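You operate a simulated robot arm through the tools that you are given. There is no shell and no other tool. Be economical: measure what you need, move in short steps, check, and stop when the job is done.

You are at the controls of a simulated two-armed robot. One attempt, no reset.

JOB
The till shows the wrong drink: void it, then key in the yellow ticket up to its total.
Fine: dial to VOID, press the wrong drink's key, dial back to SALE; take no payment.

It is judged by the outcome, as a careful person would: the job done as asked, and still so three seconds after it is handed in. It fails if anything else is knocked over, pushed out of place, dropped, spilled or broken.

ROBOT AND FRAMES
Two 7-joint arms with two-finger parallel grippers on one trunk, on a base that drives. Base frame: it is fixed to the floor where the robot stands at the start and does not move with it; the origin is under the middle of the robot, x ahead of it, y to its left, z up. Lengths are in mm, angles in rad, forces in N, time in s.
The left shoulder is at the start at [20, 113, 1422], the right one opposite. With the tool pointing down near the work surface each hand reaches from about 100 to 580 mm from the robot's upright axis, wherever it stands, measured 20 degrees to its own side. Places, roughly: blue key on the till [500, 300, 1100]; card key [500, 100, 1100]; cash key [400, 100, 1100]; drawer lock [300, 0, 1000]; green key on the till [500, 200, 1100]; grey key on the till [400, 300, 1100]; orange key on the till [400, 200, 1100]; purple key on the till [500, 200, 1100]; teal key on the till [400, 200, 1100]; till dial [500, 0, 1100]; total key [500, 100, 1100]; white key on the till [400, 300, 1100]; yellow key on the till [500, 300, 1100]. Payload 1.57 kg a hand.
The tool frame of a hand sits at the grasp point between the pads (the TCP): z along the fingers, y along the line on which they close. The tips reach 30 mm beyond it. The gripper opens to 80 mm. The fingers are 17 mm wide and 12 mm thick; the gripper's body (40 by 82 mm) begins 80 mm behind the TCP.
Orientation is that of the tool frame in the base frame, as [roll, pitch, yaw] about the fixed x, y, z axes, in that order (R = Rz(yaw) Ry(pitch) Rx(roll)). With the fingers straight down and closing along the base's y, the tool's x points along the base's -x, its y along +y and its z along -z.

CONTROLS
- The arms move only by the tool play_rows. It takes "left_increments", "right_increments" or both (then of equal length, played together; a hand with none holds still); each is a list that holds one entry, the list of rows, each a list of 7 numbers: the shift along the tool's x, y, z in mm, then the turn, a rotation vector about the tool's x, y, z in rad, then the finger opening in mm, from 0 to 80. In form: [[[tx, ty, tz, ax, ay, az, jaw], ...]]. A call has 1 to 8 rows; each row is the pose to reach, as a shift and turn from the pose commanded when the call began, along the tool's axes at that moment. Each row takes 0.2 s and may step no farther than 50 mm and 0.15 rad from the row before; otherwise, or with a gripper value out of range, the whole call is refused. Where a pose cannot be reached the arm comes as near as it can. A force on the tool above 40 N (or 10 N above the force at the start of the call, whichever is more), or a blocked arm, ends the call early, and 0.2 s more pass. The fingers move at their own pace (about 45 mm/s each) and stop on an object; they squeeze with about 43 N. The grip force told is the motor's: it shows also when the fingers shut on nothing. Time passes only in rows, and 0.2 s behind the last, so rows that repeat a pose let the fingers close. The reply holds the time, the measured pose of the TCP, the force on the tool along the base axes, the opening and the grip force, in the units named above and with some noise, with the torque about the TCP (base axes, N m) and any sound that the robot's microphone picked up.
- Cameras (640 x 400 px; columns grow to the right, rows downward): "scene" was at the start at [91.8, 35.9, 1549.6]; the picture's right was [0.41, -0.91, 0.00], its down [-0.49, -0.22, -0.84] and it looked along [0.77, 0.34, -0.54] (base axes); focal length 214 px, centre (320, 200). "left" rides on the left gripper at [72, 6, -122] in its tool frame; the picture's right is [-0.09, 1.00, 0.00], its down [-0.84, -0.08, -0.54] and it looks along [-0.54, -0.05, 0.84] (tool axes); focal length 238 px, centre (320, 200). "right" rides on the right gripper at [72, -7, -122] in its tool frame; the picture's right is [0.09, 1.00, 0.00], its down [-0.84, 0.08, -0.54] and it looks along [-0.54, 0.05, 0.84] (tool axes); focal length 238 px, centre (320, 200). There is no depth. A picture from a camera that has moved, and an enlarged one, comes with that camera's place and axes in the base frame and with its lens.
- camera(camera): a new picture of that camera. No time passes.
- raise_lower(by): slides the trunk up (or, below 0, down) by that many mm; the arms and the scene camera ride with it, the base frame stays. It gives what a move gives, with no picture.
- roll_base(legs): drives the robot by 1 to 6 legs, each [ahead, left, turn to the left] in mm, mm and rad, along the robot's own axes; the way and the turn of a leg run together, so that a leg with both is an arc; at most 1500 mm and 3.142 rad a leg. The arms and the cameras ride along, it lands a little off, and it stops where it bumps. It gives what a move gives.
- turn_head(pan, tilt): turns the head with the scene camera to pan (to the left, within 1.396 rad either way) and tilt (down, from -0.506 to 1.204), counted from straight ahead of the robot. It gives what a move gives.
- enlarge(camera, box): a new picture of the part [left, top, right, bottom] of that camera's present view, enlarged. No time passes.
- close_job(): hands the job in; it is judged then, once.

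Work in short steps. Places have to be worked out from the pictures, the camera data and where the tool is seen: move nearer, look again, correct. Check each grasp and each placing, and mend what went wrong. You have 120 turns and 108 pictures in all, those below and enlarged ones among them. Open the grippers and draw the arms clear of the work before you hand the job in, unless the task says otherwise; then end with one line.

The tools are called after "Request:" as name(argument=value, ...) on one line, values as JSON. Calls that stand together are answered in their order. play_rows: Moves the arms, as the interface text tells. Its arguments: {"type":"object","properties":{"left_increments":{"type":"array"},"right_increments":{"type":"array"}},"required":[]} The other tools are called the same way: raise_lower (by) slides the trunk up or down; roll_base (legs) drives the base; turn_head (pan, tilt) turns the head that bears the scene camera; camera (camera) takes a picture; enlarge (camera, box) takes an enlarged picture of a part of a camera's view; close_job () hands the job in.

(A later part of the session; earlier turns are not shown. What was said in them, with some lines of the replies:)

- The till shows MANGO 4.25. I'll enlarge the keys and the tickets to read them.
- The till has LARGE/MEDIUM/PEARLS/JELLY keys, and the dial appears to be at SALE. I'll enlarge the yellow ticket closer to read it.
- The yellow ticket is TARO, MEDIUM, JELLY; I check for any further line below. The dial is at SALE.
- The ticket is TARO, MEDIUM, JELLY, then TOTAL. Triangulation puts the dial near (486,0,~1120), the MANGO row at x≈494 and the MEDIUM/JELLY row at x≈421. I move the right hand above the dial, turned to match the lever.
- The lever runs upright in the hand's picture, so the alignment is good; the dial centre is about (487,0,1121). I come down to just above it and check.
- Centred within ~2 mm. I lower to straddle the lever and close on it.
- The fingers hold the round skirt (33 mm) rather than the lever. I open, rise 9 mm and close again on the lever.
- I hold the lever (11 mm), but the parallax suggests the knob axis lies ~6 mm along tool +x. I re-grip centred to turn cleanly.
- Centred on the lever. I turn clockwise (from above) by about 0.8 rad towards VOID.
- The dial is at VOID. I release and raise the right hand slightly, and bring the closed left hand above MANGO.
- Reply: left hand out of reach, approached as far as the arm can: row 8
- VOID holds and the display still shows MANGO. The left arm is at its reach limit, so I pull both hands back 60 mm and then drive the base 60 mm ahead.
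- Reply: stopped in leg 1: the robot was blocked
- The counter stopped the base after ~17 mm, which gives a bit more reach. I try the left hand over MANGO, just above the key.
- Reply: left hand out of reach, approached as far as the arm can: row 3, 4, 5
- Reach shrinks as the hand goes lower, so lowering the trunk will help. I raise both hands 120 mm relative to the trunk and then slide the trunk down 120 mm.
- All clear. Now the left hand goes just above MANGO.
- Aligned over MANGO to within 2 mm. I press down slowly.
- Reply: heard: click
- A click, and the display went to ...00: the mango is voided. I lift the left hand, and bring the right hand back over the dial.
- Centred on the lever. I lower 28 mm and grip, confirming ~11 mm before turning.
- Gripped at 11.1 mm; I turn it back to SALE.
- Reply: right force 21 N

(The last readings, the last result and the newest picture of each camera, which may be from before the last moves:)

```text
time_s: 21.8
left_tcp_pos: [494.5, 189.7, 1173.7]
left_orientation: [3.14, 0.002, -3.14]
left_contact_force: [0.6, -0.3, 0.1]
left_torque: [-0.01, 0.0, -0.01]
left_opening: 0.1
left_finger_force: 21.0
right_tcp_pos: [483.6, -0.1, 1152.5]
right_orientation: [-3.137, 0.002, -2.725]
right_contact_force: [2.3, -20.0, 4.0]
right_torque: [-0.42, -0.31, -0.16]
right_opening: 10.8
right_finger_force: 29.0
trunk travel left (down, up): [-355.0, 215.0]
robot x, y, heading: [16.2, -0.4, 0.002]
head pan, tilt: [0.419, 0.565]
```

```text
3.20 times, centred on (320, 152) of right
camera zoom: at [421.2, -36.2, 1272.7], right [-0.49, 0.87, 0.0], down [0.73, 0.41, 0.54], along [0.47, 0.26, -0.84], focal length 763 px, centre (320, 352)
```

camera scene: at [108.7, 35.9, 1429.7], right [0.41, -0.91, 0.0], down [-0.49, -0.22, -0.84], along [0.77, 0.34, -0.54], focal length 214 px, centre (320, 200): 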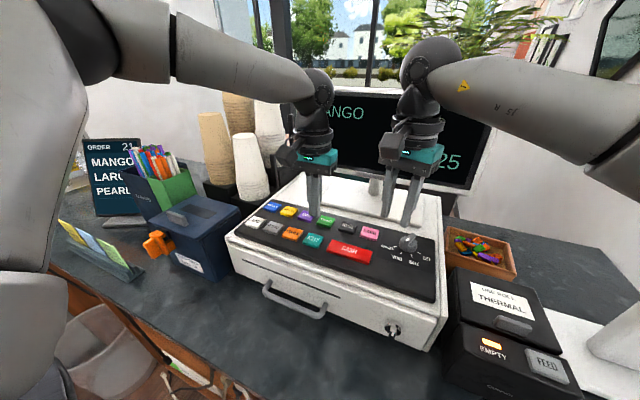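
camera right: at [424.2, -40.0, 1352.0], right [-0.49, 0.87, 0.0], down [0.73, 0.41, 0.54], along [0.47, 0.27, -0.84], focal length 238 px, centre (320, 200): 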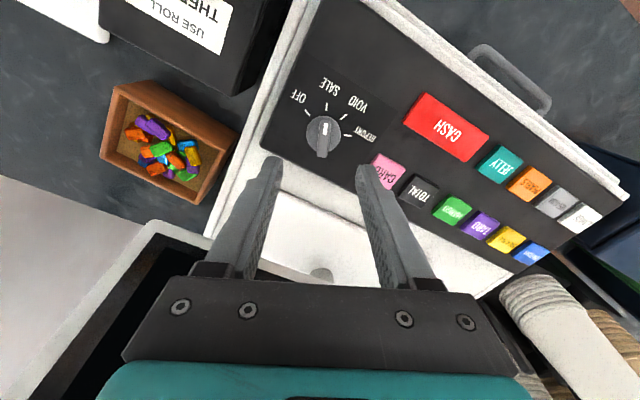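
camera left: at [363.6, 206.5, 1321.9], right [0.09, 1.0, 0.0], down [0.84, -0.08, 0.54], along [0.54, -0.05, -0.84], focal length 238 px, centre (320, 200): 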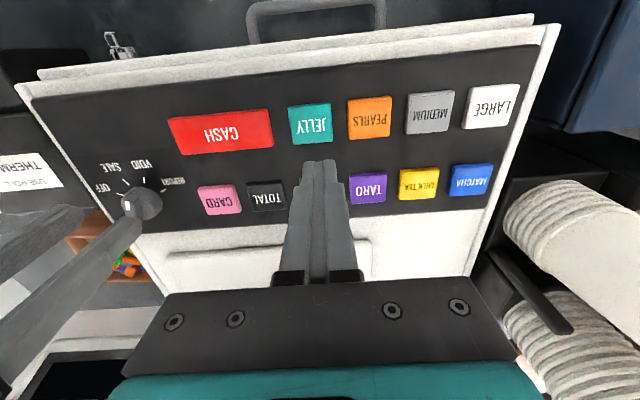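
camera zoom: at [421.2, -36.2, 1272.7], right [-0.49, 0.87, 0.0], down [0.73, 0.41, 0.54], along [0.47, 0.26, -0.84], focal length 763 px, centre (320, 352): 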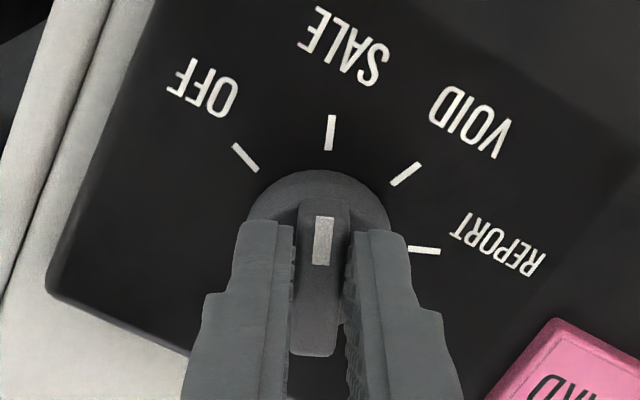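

SALE is set again. I release, retract the right hand up and back, and shift the left hand above TARO.

Request:
play_rows(right_increments=[[[0, 0, 0, 0, 0, 0, 20], [0, 0, 0, 0, 0, 0, 28], [0, 0, -15, 0, 0, 0, 28], [0, 0, -50, 0, 0, 0, 28], [30, 0, -80, 0, 0, 0, 28], [70, 0, -100, 0, 0, 0, 28], [110, 0, -110, 0, 0, 0, 28], [110, 0, -110, 0, 0, 0, 28]]], left_increments=[[[0, 0, 0, 0, 0, 0, 0], [0, 0, 0, 0, 0, 0, 0], [0, 0, 0, 0, 0, 0, 0], [0, 25, 0, 0, 0, 0, 0], [0, 50, 0, 0, 0, 0, 0], [0, 50, 12, 0, 0, 0, 0], [0, 50, 24, 0, 0, 0, 0], [0, 50, 24, 0, 0, 0, 0]]])

Request:
enlarge(camera="left", box=[220, 90, 420, 215])

Request:
camera(camera="scene")

Request:
enlarge(camera="scene", box=[380, 220, 440, 280])

```text
time_s: 23.6
left_tcp_pos: [494.2, 242.4, 1149.1]
left_orientation: [3.141, 0.0, 3.142]
left_contact_force: [-0.5, 0.0, 0.0]
left_torque: [0.0, 0.01, -0.03]
left_opening: 0.0
left_finger_force: 21.8
right_tcp_pos: [382.4, -38.3, 1259.1]
right_orientation: [-3.141, 0.001, -2.722]
right_contact_force: [-0.4, 0.3, 0.7]
right_torque: [-0.01, 0.02, 0.0]
right_opening: 28.1
right_finger_force: 0.1
trunk travel left (down, up): [-355.0, 215.0]
robot x, y, heading: [14.1, -0.7, -0.001]
head pan, tilt: [0.419, 0.565]
```

```text
3.20 times, centred on (320, 152) of left
camera zoom: at [421.6, 250.3, 1271.1], right [0.09, 1.0, 0.0], down [0.84, -0.08, 0.54], along [0.54, -0.05, -0.84], focal length 763 px, centre (320, 352)
```

zoom: 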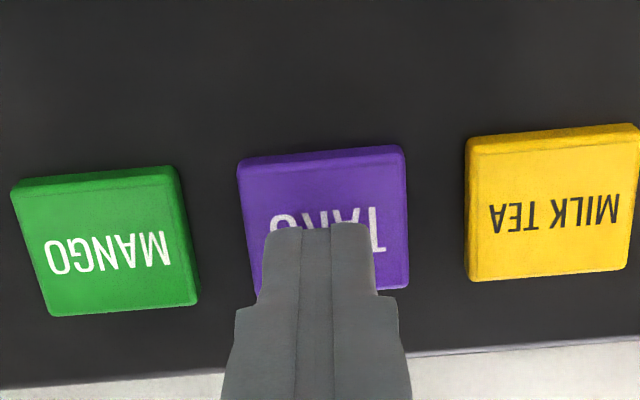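

```text
69 pictures are left
camera scene: at [109.2, 36.4, 1429.6], right [0.41, -0.91, 0.0], down [-0.49, -0.22, -0.84], along [0.77, 0.34, -0.54], focal length 214 px, centre (320, 200)
```

scene: 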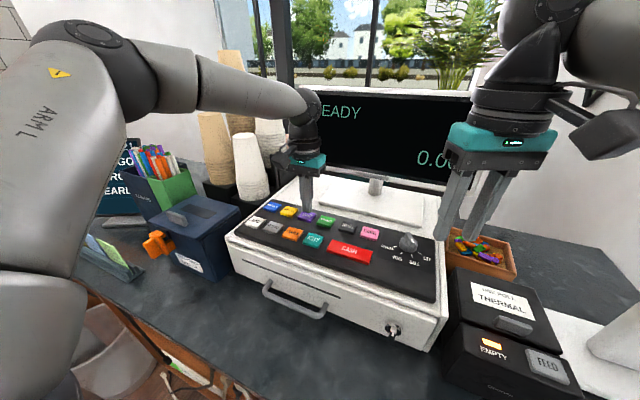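

```text
6.67 times, centred on (410, 250) of scene
camera zoom: at [109.2, 36.4, 1429.6], right [0.41, -0.91, 0.0], down [-0.49, -0.22, -0.84], along [0.77, 0.34, -0.54], focal length 1430 px, centre (-280, -133)
```

zoom: 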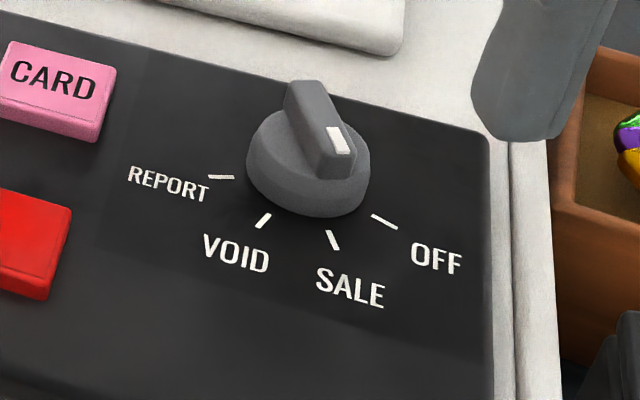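

READY 0.00, dial at SALE, and the finger is centred over TARO. I press it and rise.

Request:
play_rows(left_increments=[[[0, 0, 8, 0, 0, 0, 0], [0, 0, 12, 0, 0, 0, 0], [0, 0, 15, 0, 0, 0, 0], [0, 0, 16.5, 0, 0, 0, 0], [0, 0, 0, 0, 0, 0, 0], [0, 0, -20, 0, 0, 0, 0], [0, 0, -20, 0, 0, 0, 0]]])

Request:
camera(camera="scene")

```text
time_s: 25.2
left_tcp_pos: [492.9, 242.6, 1169.7]
left_orientation: [-3.141, 0.001, -3.14]
left_contact_force: [-0.1, 0.1, 1.2]
left_torque: [-0.03, 0.02, 0.0]
left_opening: 0.3
left_finger_force: 22.0
right_tcp_pos: [382.7, -40.4, 1259.2]
right_orientation: [3.14, 0.0, -2.722]
right_contact_force: [-0.3, 0.4, 0.0]
right_torque: [-0.03, 0.01, 0.01]
right_opening: 28.1
right_finger_force: 0.0
trunk travel left (down, up): [-355.0, 215.0]
robot x, y, heading: [18.2, 2.3, -0.001]
head pan, tilt: [0.419, 0.565]
heard: click
```

```text
67 pictures are left
camera scene: at [108.9, 36.0, 1429.6], right [0.41, -0.91, 0.0], down [-0.49, -0.22, -0.84], along [0.77, 0.34, -0.54], focal length 214 px, centre (320, 200)
```

scene: 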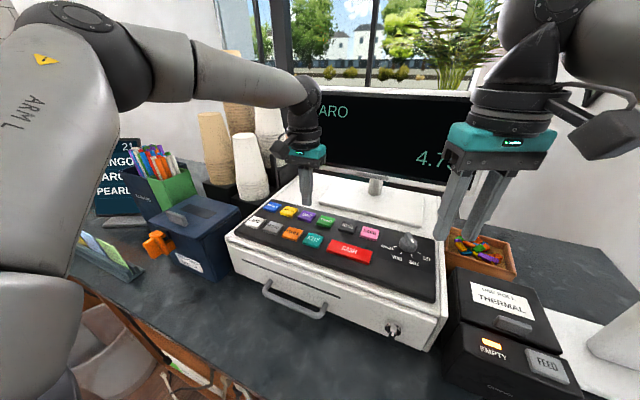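

TARO is entered. Next I go above MEDIUM at about (421,295).

Request:
play_rows(left_increments=[[[24, 18, 0, 0, 0, 0, 0], [48, 36, 0, 0, 0, 0, 0], [72, 52, 5, 0, 0, 0, 0], [72, 52, 20, 0, 0, 0, 0], [72, 52, 20, 0, 0, 0, 0]]])

Request:
enlarge(camera="left", box=[220, 90, 420, 215])

```text
time_s: 26.4
left_tcp_pos: [422.3, 295.3, 1149.3]
left_orientation: [-3.14, 0.001, -3.141]
left_contact_force: [0.7, 0.3, 0.1]
left_torque: [0.05, -0.02, 0.01]
left_opening: 0.1
left_finger_force: 20.8
right_tcp_pos: [381.0, -39.2, 1257.7]
right_orientation: [-3.141, 0.001, -2.723]
right_contact_force: [1.0, -0.4, 0.4]
right_torque: [0.04, 0.01, -0.01]
right_opening: 28.1
right_finger_force: 0.0
trunk travel left (down, up): [-355.0, 215.0]
robot x, y, heading: [18.7, 1.0, -0.004]
head pan, tilt: [0.419, 0.565]
```

```text
3.20 times, centred on (320, 152) of left
camera zoom: at [348.9, 302.2, 1270.5], right [0.09, 1.0, 0.0], down [0.84, -0.08, 0.54], along [0.54, -0.05, -0.84], focal length 763 px, centre (320, 352)
```

zoom: 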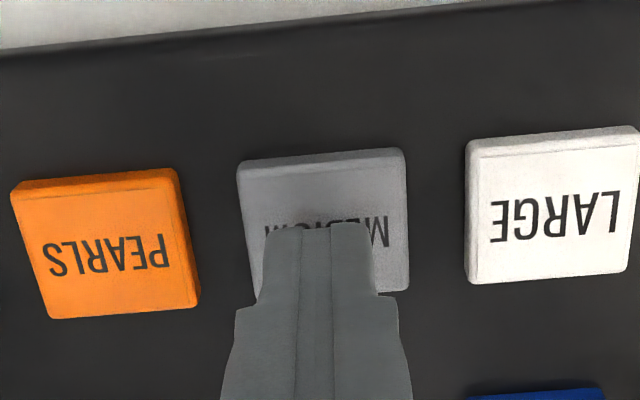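

Centred on MEDIUM; same press, then rise.

Request:
play_rows(left_increments=[[[0, 0, 8, 0, 0, 0, 0], [0, 0, 12, 0, 0, 0, 0], [0, 0, 15, 0, 0, 0, 0], [0, 0, 16.5, 0, 0, 0, 0], [0, 0, 0, 0, 0, 0, 0], [0, 0, -20, 0, 0, 0, 0], [0, 0, -20, 0, 0, 0, 0]]])

Request:
camera(camera="scene")

```text
time_s: 28.0
left_tcp_pos: [421.2, 293.3, 1169.1]
left_orientation: [3.142, 0.0, 3.141]
left_contact_force: [-0.7, 0.1, -0.7]
left_torque: [0.04, 0.0, 0.0]
left_opening: 0.0
left_finger_force: 21.0
right_tcp_pos: [381.1, -39.4, 1259.0]
right_orientation: [3.141, 0.0, -2.723]
right_contact_force: [-0.4, -0.4, 0.7]
right_torque: [0.01, -0.04, 0.05]
right_opening: 28.0
right_finger_force: 0.0
trunk travel left (down, up): [-355.0, 215.0]
robot x, y, heading: [16.0, 0.9, 0.003]
head pan, tilt: [0.419, 0.565]
heard: click
```

```text
65 pictures are left
camera scene: at [108.9, 36.1, 1429.6], right [0.41, -0.91, 0.0], down [-0.49, -0.22, -0.84], along [0.77, 0.34, -0.54], focal length 214 px, centre (320, 200)
```

scene: 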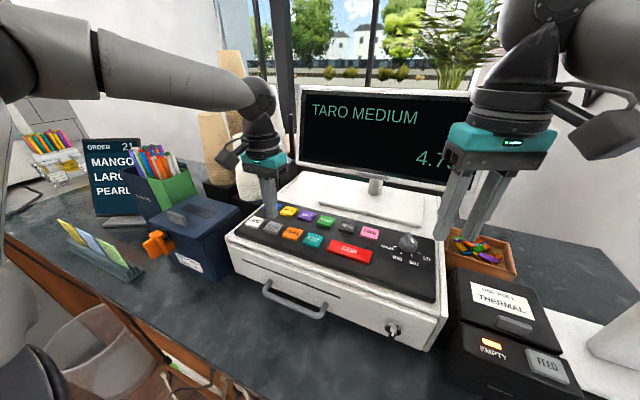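

Display: TARO MEDIUM. Next I go above JELLY at (422,192).

Request:
play_rows(left_increments=[[[0, -34, 0, 0, 0, 0, 0], [0, -68, 0, 0, 0, 0, 0], [0, -102, 5, 0, 0, 0, 0], [0, -102, 20, 0, 0, 0, 0], [0, -102, 20, 0, 0, 0, 0]]])

Request:
enlarge(camera="left", box=[220, 90, 420, 215])

```text
time_s: 29.2
left_tcp_pos: [421.1, 191.3, 1148.7]
left_orientation: [-3.142, 0.003, 3.14]
left_contact_force: [0.4, 0.3, 0.5]
left_torque: [0.03, -0.07, 0.01]
left_opening: 0.1
left_finger_force: 21.3
right_tcp_pos: [382.9, -40.4, 1258.5]
right_orientation: [-3.141, 0.0, -2.724]
right_contact_force: [-0.5, -0.1, -0.2]
right_torque: [0.04, 0.01, -0.02]
right_opening: 28.1
right_finger_force: 0.1
trunk travel left (down, up): [-355.0, 215.0]
robot x, y, heading: [11.6, -2.5, -0.002]
head pan, tilt: [0.419, 0.565]
```

```text
3.20 times, centred on (320, 152) of left
camera zoom: at [349.1, 198.6, 1270.0], right [0.09, 1.0, 0.0], down [0.84, -0.08, 0.54], along [0.54, -0.05, -0.84], focal length 763 px, centre (320, 352)
```

zoom: 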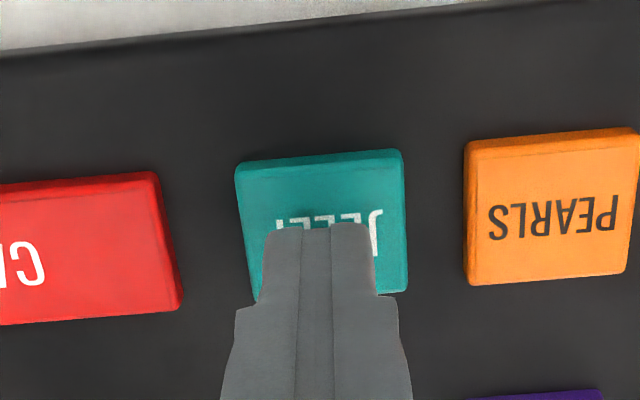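

Centred on JELLY; press and rise.

Request:
play_rows(left_increments=[[[0, 0, 8, 0, 0, 0, 0], [0, 0, 12, 0, 0, 0, 0], [0, 0, 15, 0, 0, 0, 0], [0, 0, 16.5, 0, 0, 0, 0], [0, 0, 0, 0, 0, 0, 0], [0, 0, -20, 0, 0, 0, 0], [0, 0, -20, 0, 0, 0, 0]]])

Request:
camera(camera="scene")

```text
time_s: 30.8
left_tcp_pos: [420.9, 190.7, 1169.7]
left_orientation: [3.14, 0.001, 3.141]
left_contact_force: [0.0, -0.2, -0.4]
left_torque: [0.01, 0.03, 0.0]
left_opening: 0.1
left_finger_force: 21.8
right_tcp_pos: [382.4, -39.3, 1259.3]
right_orientation: [-3.141, -0.001, -2.722]
right_contact_force: [-0.5, 1.0, 0.4]
right_torque: [0.0, 0.0, 0.03]
right_opening: 28.2
right_finger_force: 0.0
trunk travel left (down, up): [-355.0, 215.0]
robot x, y, heading: [17.0, -2.3, -0.003]
head pan, tilt: [0.419, 0.565]
heard: click
```

```text
63 pictures are left
camera scene: at [108.9, 36.0, 1429.6], right [0.41, -0.91, 0.0], down [-0.49, -0.22, -0.84], along [0.77, 0.34, -0.54], focal length 214 px, centre (320, 200)
```

scene: 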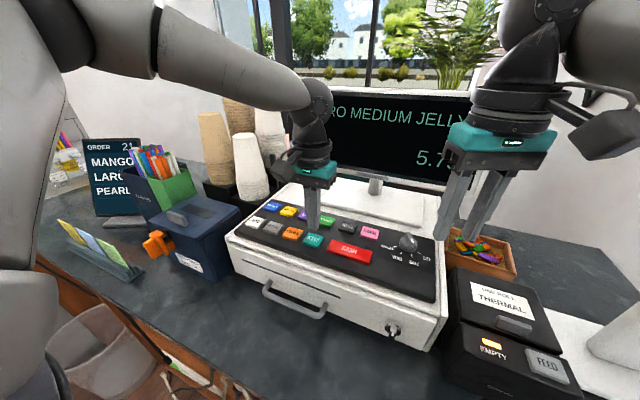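

TARO MEDIUM JELLY at 5.7x. Last key: above TOTAL at about (494,140).

Request:
play_rows(left_increments=[[[-24, -17, 0, 0, 0, 0, 0], [-48, -34, 0, 0, 0, 0, 0], [-72, -51, 5, 0, 0, 0, 0], [-72, -51, 20, 0, 0, 0, 0], [-72, -51, 20, 0, 0, 0, 0]]])

Request:
enlarge(camera="left", box=[220, 90, 420, 215])

```text
time_s: 32.0
left_tcp_pos: [486.5, 146.9, 1150.7]
left_orientation: [-3.141, 0.002, 3.142]
left_contact_force: [0.1, -0.3, 0.3]
left_torque: [0.01, -0.01, -0.02]
left_opening: 0.1
left_finger_force: 21.8
left hand out of reach, approached as far as the arm can: row 3, 4, 5
right_tcp_pos: [383.4, -40.5, 1258.6]
right_orientation: [3.142, 0.0, -2.723]
right_contact_force: [-0.5, 0.2, -0.1]
right_torque: [-0.03, -0.04, 0.02]
right_opening: 27.8
right_finger_force: 0.0
trunk travel left (down, up): [-355.0, 215.0]
robot x, y, heading: [18.4, -4.1, 0.001]
head pan, tilt: [0.419, 0.565]
```

```text
3.20 times, centred on (320, 152) of left
camera zoom: at [413.7, 154.9, 1271.7], right [0.09, 1.0, 0.0], down [0.84, -0.08, 0.54], along [0.54, -0.05, -0.84], focal length 763 px, centre (320, 352)
```

zoom: 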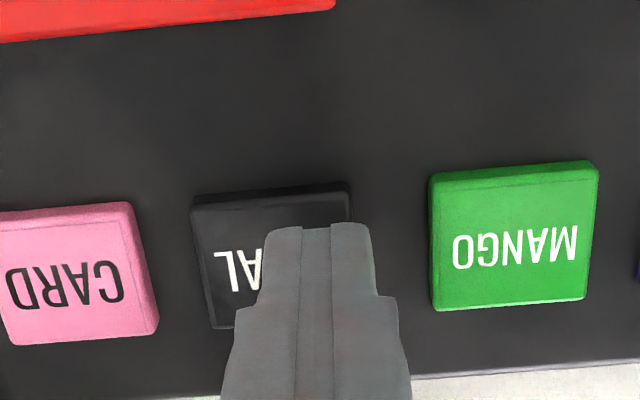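

Reach stops ~9 mm short of TOTAL's centre. I raise the hands and lower the trunk another 70 mm for more reach.

Request:
play_rows(left_increments=[[[10, 0, -40, 0, 0, 0, 0], [20, 0, -80, 0, 0, 0, 0], [20, 0, -100, 0, 0, 0, 0]]], right_increments=[[[0, 0, -40, 0, 0, 0, 28], [0, 0, -70, 0, 0, 0, 28], [0, 0, -70, 0, 0, 0, 28]]])

Request:
raise_lower(by=-70)

```text
time_s: 32.8
left_tcp_pos: [464.4, 148.4, 1252.6]
left_orientation: [3.141, 0.0, 3.141]
left_contact_force: [0.0, 0.2, 0.3]
left_torque: [0.01, 0.0, -0.04]
left_opening: 0.0
left_finger_force: 21.3
right_tcp_pos: [384.3, -38.7, 1328.3]
right_orientation: [3.141, -0.001, -2.721]
right_contact_force: [0.0, -0.5, 0.2]
right_torque: [-0.03, 0.0, -0.02]
right_opening: 27.7
right_finger_force: 0.1
trunk travel left (down, up): [-355.0, 215.0]
robot x, y, heading: [18.5, -0.6, -0.0]
head pan, tilt: [0.419, 0.565]
```

```text
time_s: 33.9
left_tcp_pos: [465.4, 148.6, 1181.0]
left_orientation: [3.141, 0.002, -3.141]
left_contact_force: [0.5, -0.1, 0.9]
left_torque: [-0.01, -0.01, 0.01]
left_opening: 0.0
left_finger_force: 20.8
right_tcp_pos: [383.4, -40.0, 1258.9]
right_orientation: [-3.14, 0.002, -2.722]
right_contact_force: [-0.2, 0.1, -0.8]
right_torque: [-0.01, -0.02, 0.01]
right_opening: 27.8
right_finger_force: 0.1
trunk travel left (down, up): [-285.0, 285.0]
robot x, y, heading: [17.8, 3.2, 0.0]
head pan, tilt: [0.419, 0.565]
```

Now to above TOTAL, target (493,139,1149).

Request:
play_rows(left_increments=[[[-14, -5, 10, 0, 0, 0, 0], [-28, -9.5, 22, 0, 0, 0, 0], [-28, -9.5, 32, 0, 0, 0, 0], [-28, -9.5, 32, 0, 0, 0, 0]]])

Request:
enlarge(camera="left", box=[220, 90, 420, 215])

```text
time_s: 34.9
left_tcp_pos: [484.1, 144.3, 1147.8]
left_orientation: [-3.14, 0.002, -3.14]
left_contact_force: [0.9, 0.8, -0.1]
left_torque: [0.0, 0.01, 0.02]
left_opening: 0.0
left_finger_force: 20.7
left hand out of reach, approached as far as the arm can: row 2, 3, 4
right_tcp_pos: [383.8, -38.7, 1258.7]
right_orientation: [3.14, -0.001, -2.723]
right_contact_force: [-0.4, 0.8, 0.3]
right_torque: [0.0, -0.03, -0.02]
right_opening: 28.0
right_finger_force: 0.1
trunk travel left (down, up): [-285.0, 285.0]
robot x, y, heading: [16.5, 1.8, 0.001]
head pan, tilt: [0.419, 0.565]
```

```text
3.20 times, centred on (320, 152) of left
camera zoom: at [412.0, 152.6, 1269.2], right [0.09, 1.0, 0.0], down [0.84, -0.08, 0.54], along [0.54, -0.05, -0.84], focal length 763 px, centre (320, 352)
```

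zoom: 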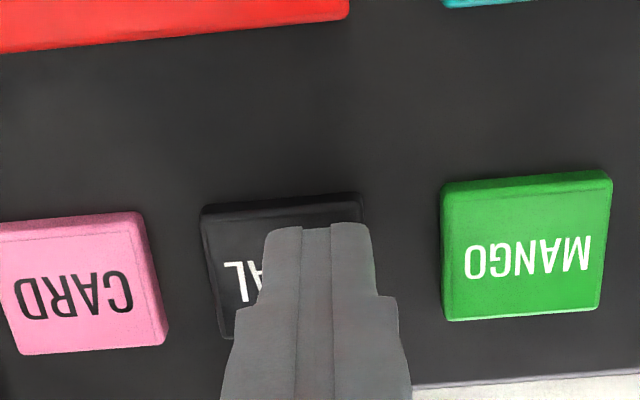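

Lowering didn't help here, so I tilt the hand 0.15 rad so that the fingers point forward and slightly right, keeping the wrist closer.

Request:
play_rows(left_increments=[[[0, 0, -8, 0, -0.1, 0, 0], [0, 0, -8, 0.1, -0.16, 0, 0], [-3, -2, -8, 0.1, -0.2, 0, 0], [-5, -4, -4, 0.1, -0.2, 0, 0], [-5, -4, -4, 0.1, -0.2, 0, 0]]])

Request:
enlarge(camera="left", box=[220, 90, 420, 215])

Request:
enlarge(camera="scene", box=[240, 140, 440, 265])

```text
time_s: 36.1
left_tcp_pos: [489.4, 139.7, 1151.9]
left_orientation: [-3.039, 0.203, -3.131]
left_contact_force: [0.2, -0.4, -0.2]
left_torque: [0.01, -0.01, 0.0]
left_opening: 0.0
left_finger_force: 21.0
right_tcp_pos: [383.2, -39.1, 1258.6]
right_orientation: [-3.141, 0.0, -2.722]
right_contact_force: [-0.4, 0.3, 0.4]
right_torque: [-0.02, -0.01, -0.04]
right_opening: 27.7
right_finger_force: 0.0
trunk travel left (down, up): [-285.0, 285.0]
robot x, y, heading: [16.6, -2.0, -0.002]
head pan, tilt: [0.419, 0.565]
```

```text
3.20 times, centred on (320, 152) of left
camera zoom: at [394.1, 159.8, 1255.7], right [0.1, 0.99, -0.08], down [0.71, -0.01, 0.7], along [0.7, -0.13, -0.71], focal length 763 px, centre (320, 352)
```

zoom: 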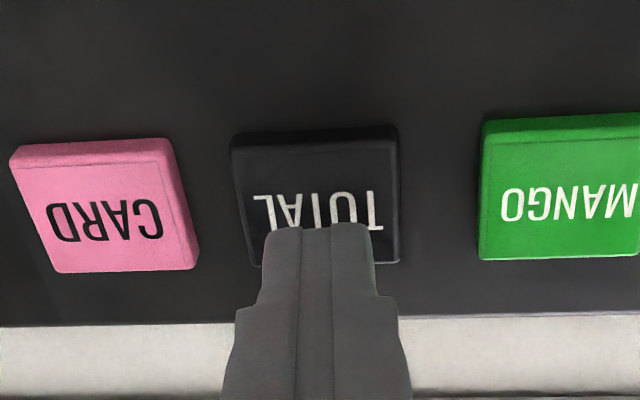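

```text
3.20 times, centred on (340, 202) of scene
camera zoom: at [108.8, 35.9, 1359.6], right [0.41, -0.91, 0.0], down [-0.49, -0.22, -0.84], along [0.77, 0.34, -0.54], focal length 686 px, centre (256, 192)
```

zoom: 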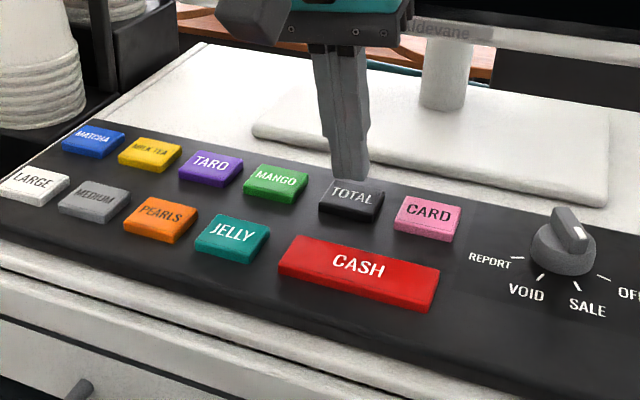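

The tip is over TOTAL. I press straight down (base vertical) about 19 mm and rise again.

Request:
play_rows(left_increments=[[[3.1, 2.8, 8, 0, 0, 0, 0], [4.1, 3.3, 13, 0, 0, 0, 0], [4.9, 3.7, 16.5, 0, 0, 0, 0], [5.3, 3.9, 18.5, 0, 0, 0, 0], [1.5, 2, 0, 0, 0, 0, 0], [-3, 0, -20, 0, 0, 0, 0], [-3, 0, -20, 0, 0, 0, 0]]])

Request:
camera(camera="scene")

```text
time_s: 37.7
left_tcp_pos: [487.7, 143.7, 1172.6]
left_orientation: [-3.04, 0.201, -3.131]
left_contact_force: [1.4, 0.5, -0.2]
left_torque: [-0.04, 0.04, -0.01]
left_opening: 0.0
left_finger_force: 21.4
right_tcp_pos: [383.3, -38.3, 1259.0]
right_orientation: [3.141, 0.001, -2.724]
right_contact_force: [0.1, 0.6, -0.5]
right_torque: [0.02, -0.03, 0.02]
right_opening: 28.0
right_finger_force: 0.0
trunk travel left (down, up): [-285.0, 285.0]
robot x, y, heading: [18.3, -1.5, 0.003]
head pan, tilt: [0.419, 0.565]
heard: click
```

```text
58 pictures are left
camera scene: at [108.8, 36.1, 1359.6], right [0.41, -0.91, 0.0], down [-0.49, -0.22, -0.84], along [0.77, 0.34, -0.54], focal length 214 px, centre (320, 200)
```

scene: 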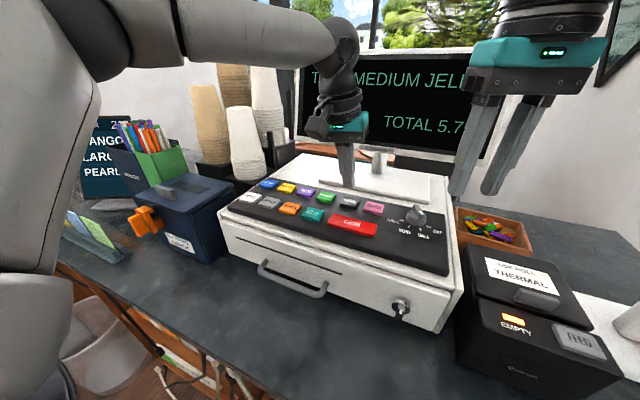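

The display reads TARO MEDIUM JELLY, TOTAL 5.7x. I raise and draw back both hands and open the grippers.

Request:
play_rows(left_increments=[[[5, 0, -40, 0, 0, 0, 0], [15, 0, -80, 0, 0, 0, 0], [40, 0, -110, 0, 0, 0, 20], [70, 0, -130, 0, 0, 0, 50], [100, 0, -140, 0, 0, 0, 80], [100, 0, -140, 0, 0, 0, 80]]], right_increments=[[[0, 0, -20, 0, 0, 0, 28], [0, 0, -40, 0, 0, 0, 50], [20, -10, -60, 0, 0, 0, 80], [20, -20, -60, 0, 0, 0, 80], [20, -20, -60, 0, 0, 0, 80], [20, -20, -60, 0, 0, 0, 80]]])

Request:
camera(camera="scene")

Request:
enlarge(camera="scene", box=[300, 150, 500, 275])

```text
time_s: 39.1
left_tcp_pos: [362.7, 154.2, 1289.0]
left_orientation: [-3.039, 0.2, -3.131]
left_contact_force: [0.1, 0.3, -0.8]
left_torque: [-0.01, 0.03, 0.01]
left_opening: 80.0
left_finger_force: 0.1
right_tcp_pos: [374.2, -65.1, 1318.4]
right_orientation: [-3.141, 0.0, -2.724]
right_contact_force: [-1.2, 0.3, -0.8]
right_torque: [0.01, 0.0, -0.01]
right_opening: 80.0
right_finger_force: 0.0
trunk travel left (down, up): [-285.0, 285.0]
robot x, y, heading: [21.2, 0.7, 0.005]
head pan, tilt: [0.419, 0.565]
```

```text
57 pictures are left
camera scene: at [109.6, 35.9, 1359.5], right [0.41, -0.91, 0.0], down [-0.49, -0.22, -0.84], along [0.77, 0.34, -0.54], focal length 214 px, centre (320, 200)
```

scene: 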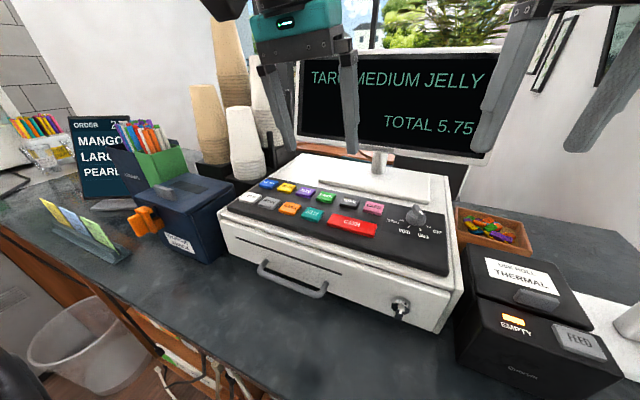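

```text
3.20 times, centred on (400, 212) of scene
camera zoom: at [109.6, 35.9, 1359.5], right [0.41, -0.91, 0.0], down [-0.49, -0.22, -0.84], along [0.77, 0.34, -0.54], focal length 686 px, centre (64, 160)
```

zoom: 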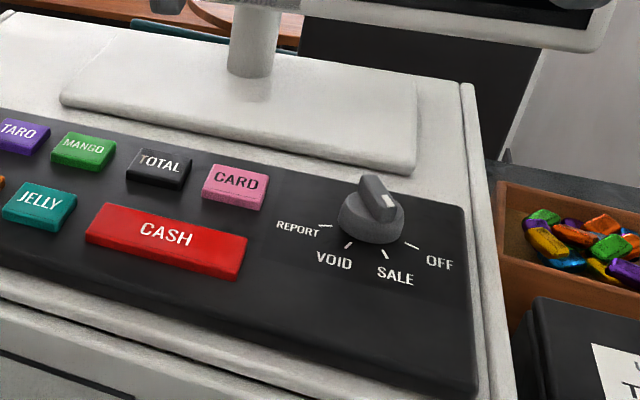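

The display shows TARO MEDIUM JELLY, TOTAL 5.75. The dial is at SALE, the drawer is closed, nothing has been disturbed and the hands are clear, so I hand the job in.

Request:
close_job()

```text
The job is handed in.
```

The mango is voided and the yellow ticket is keyed in: the till shows TARO MEDIUM JELLY, TOTAL 5.75, with the dial back at SALE and no payment taken.
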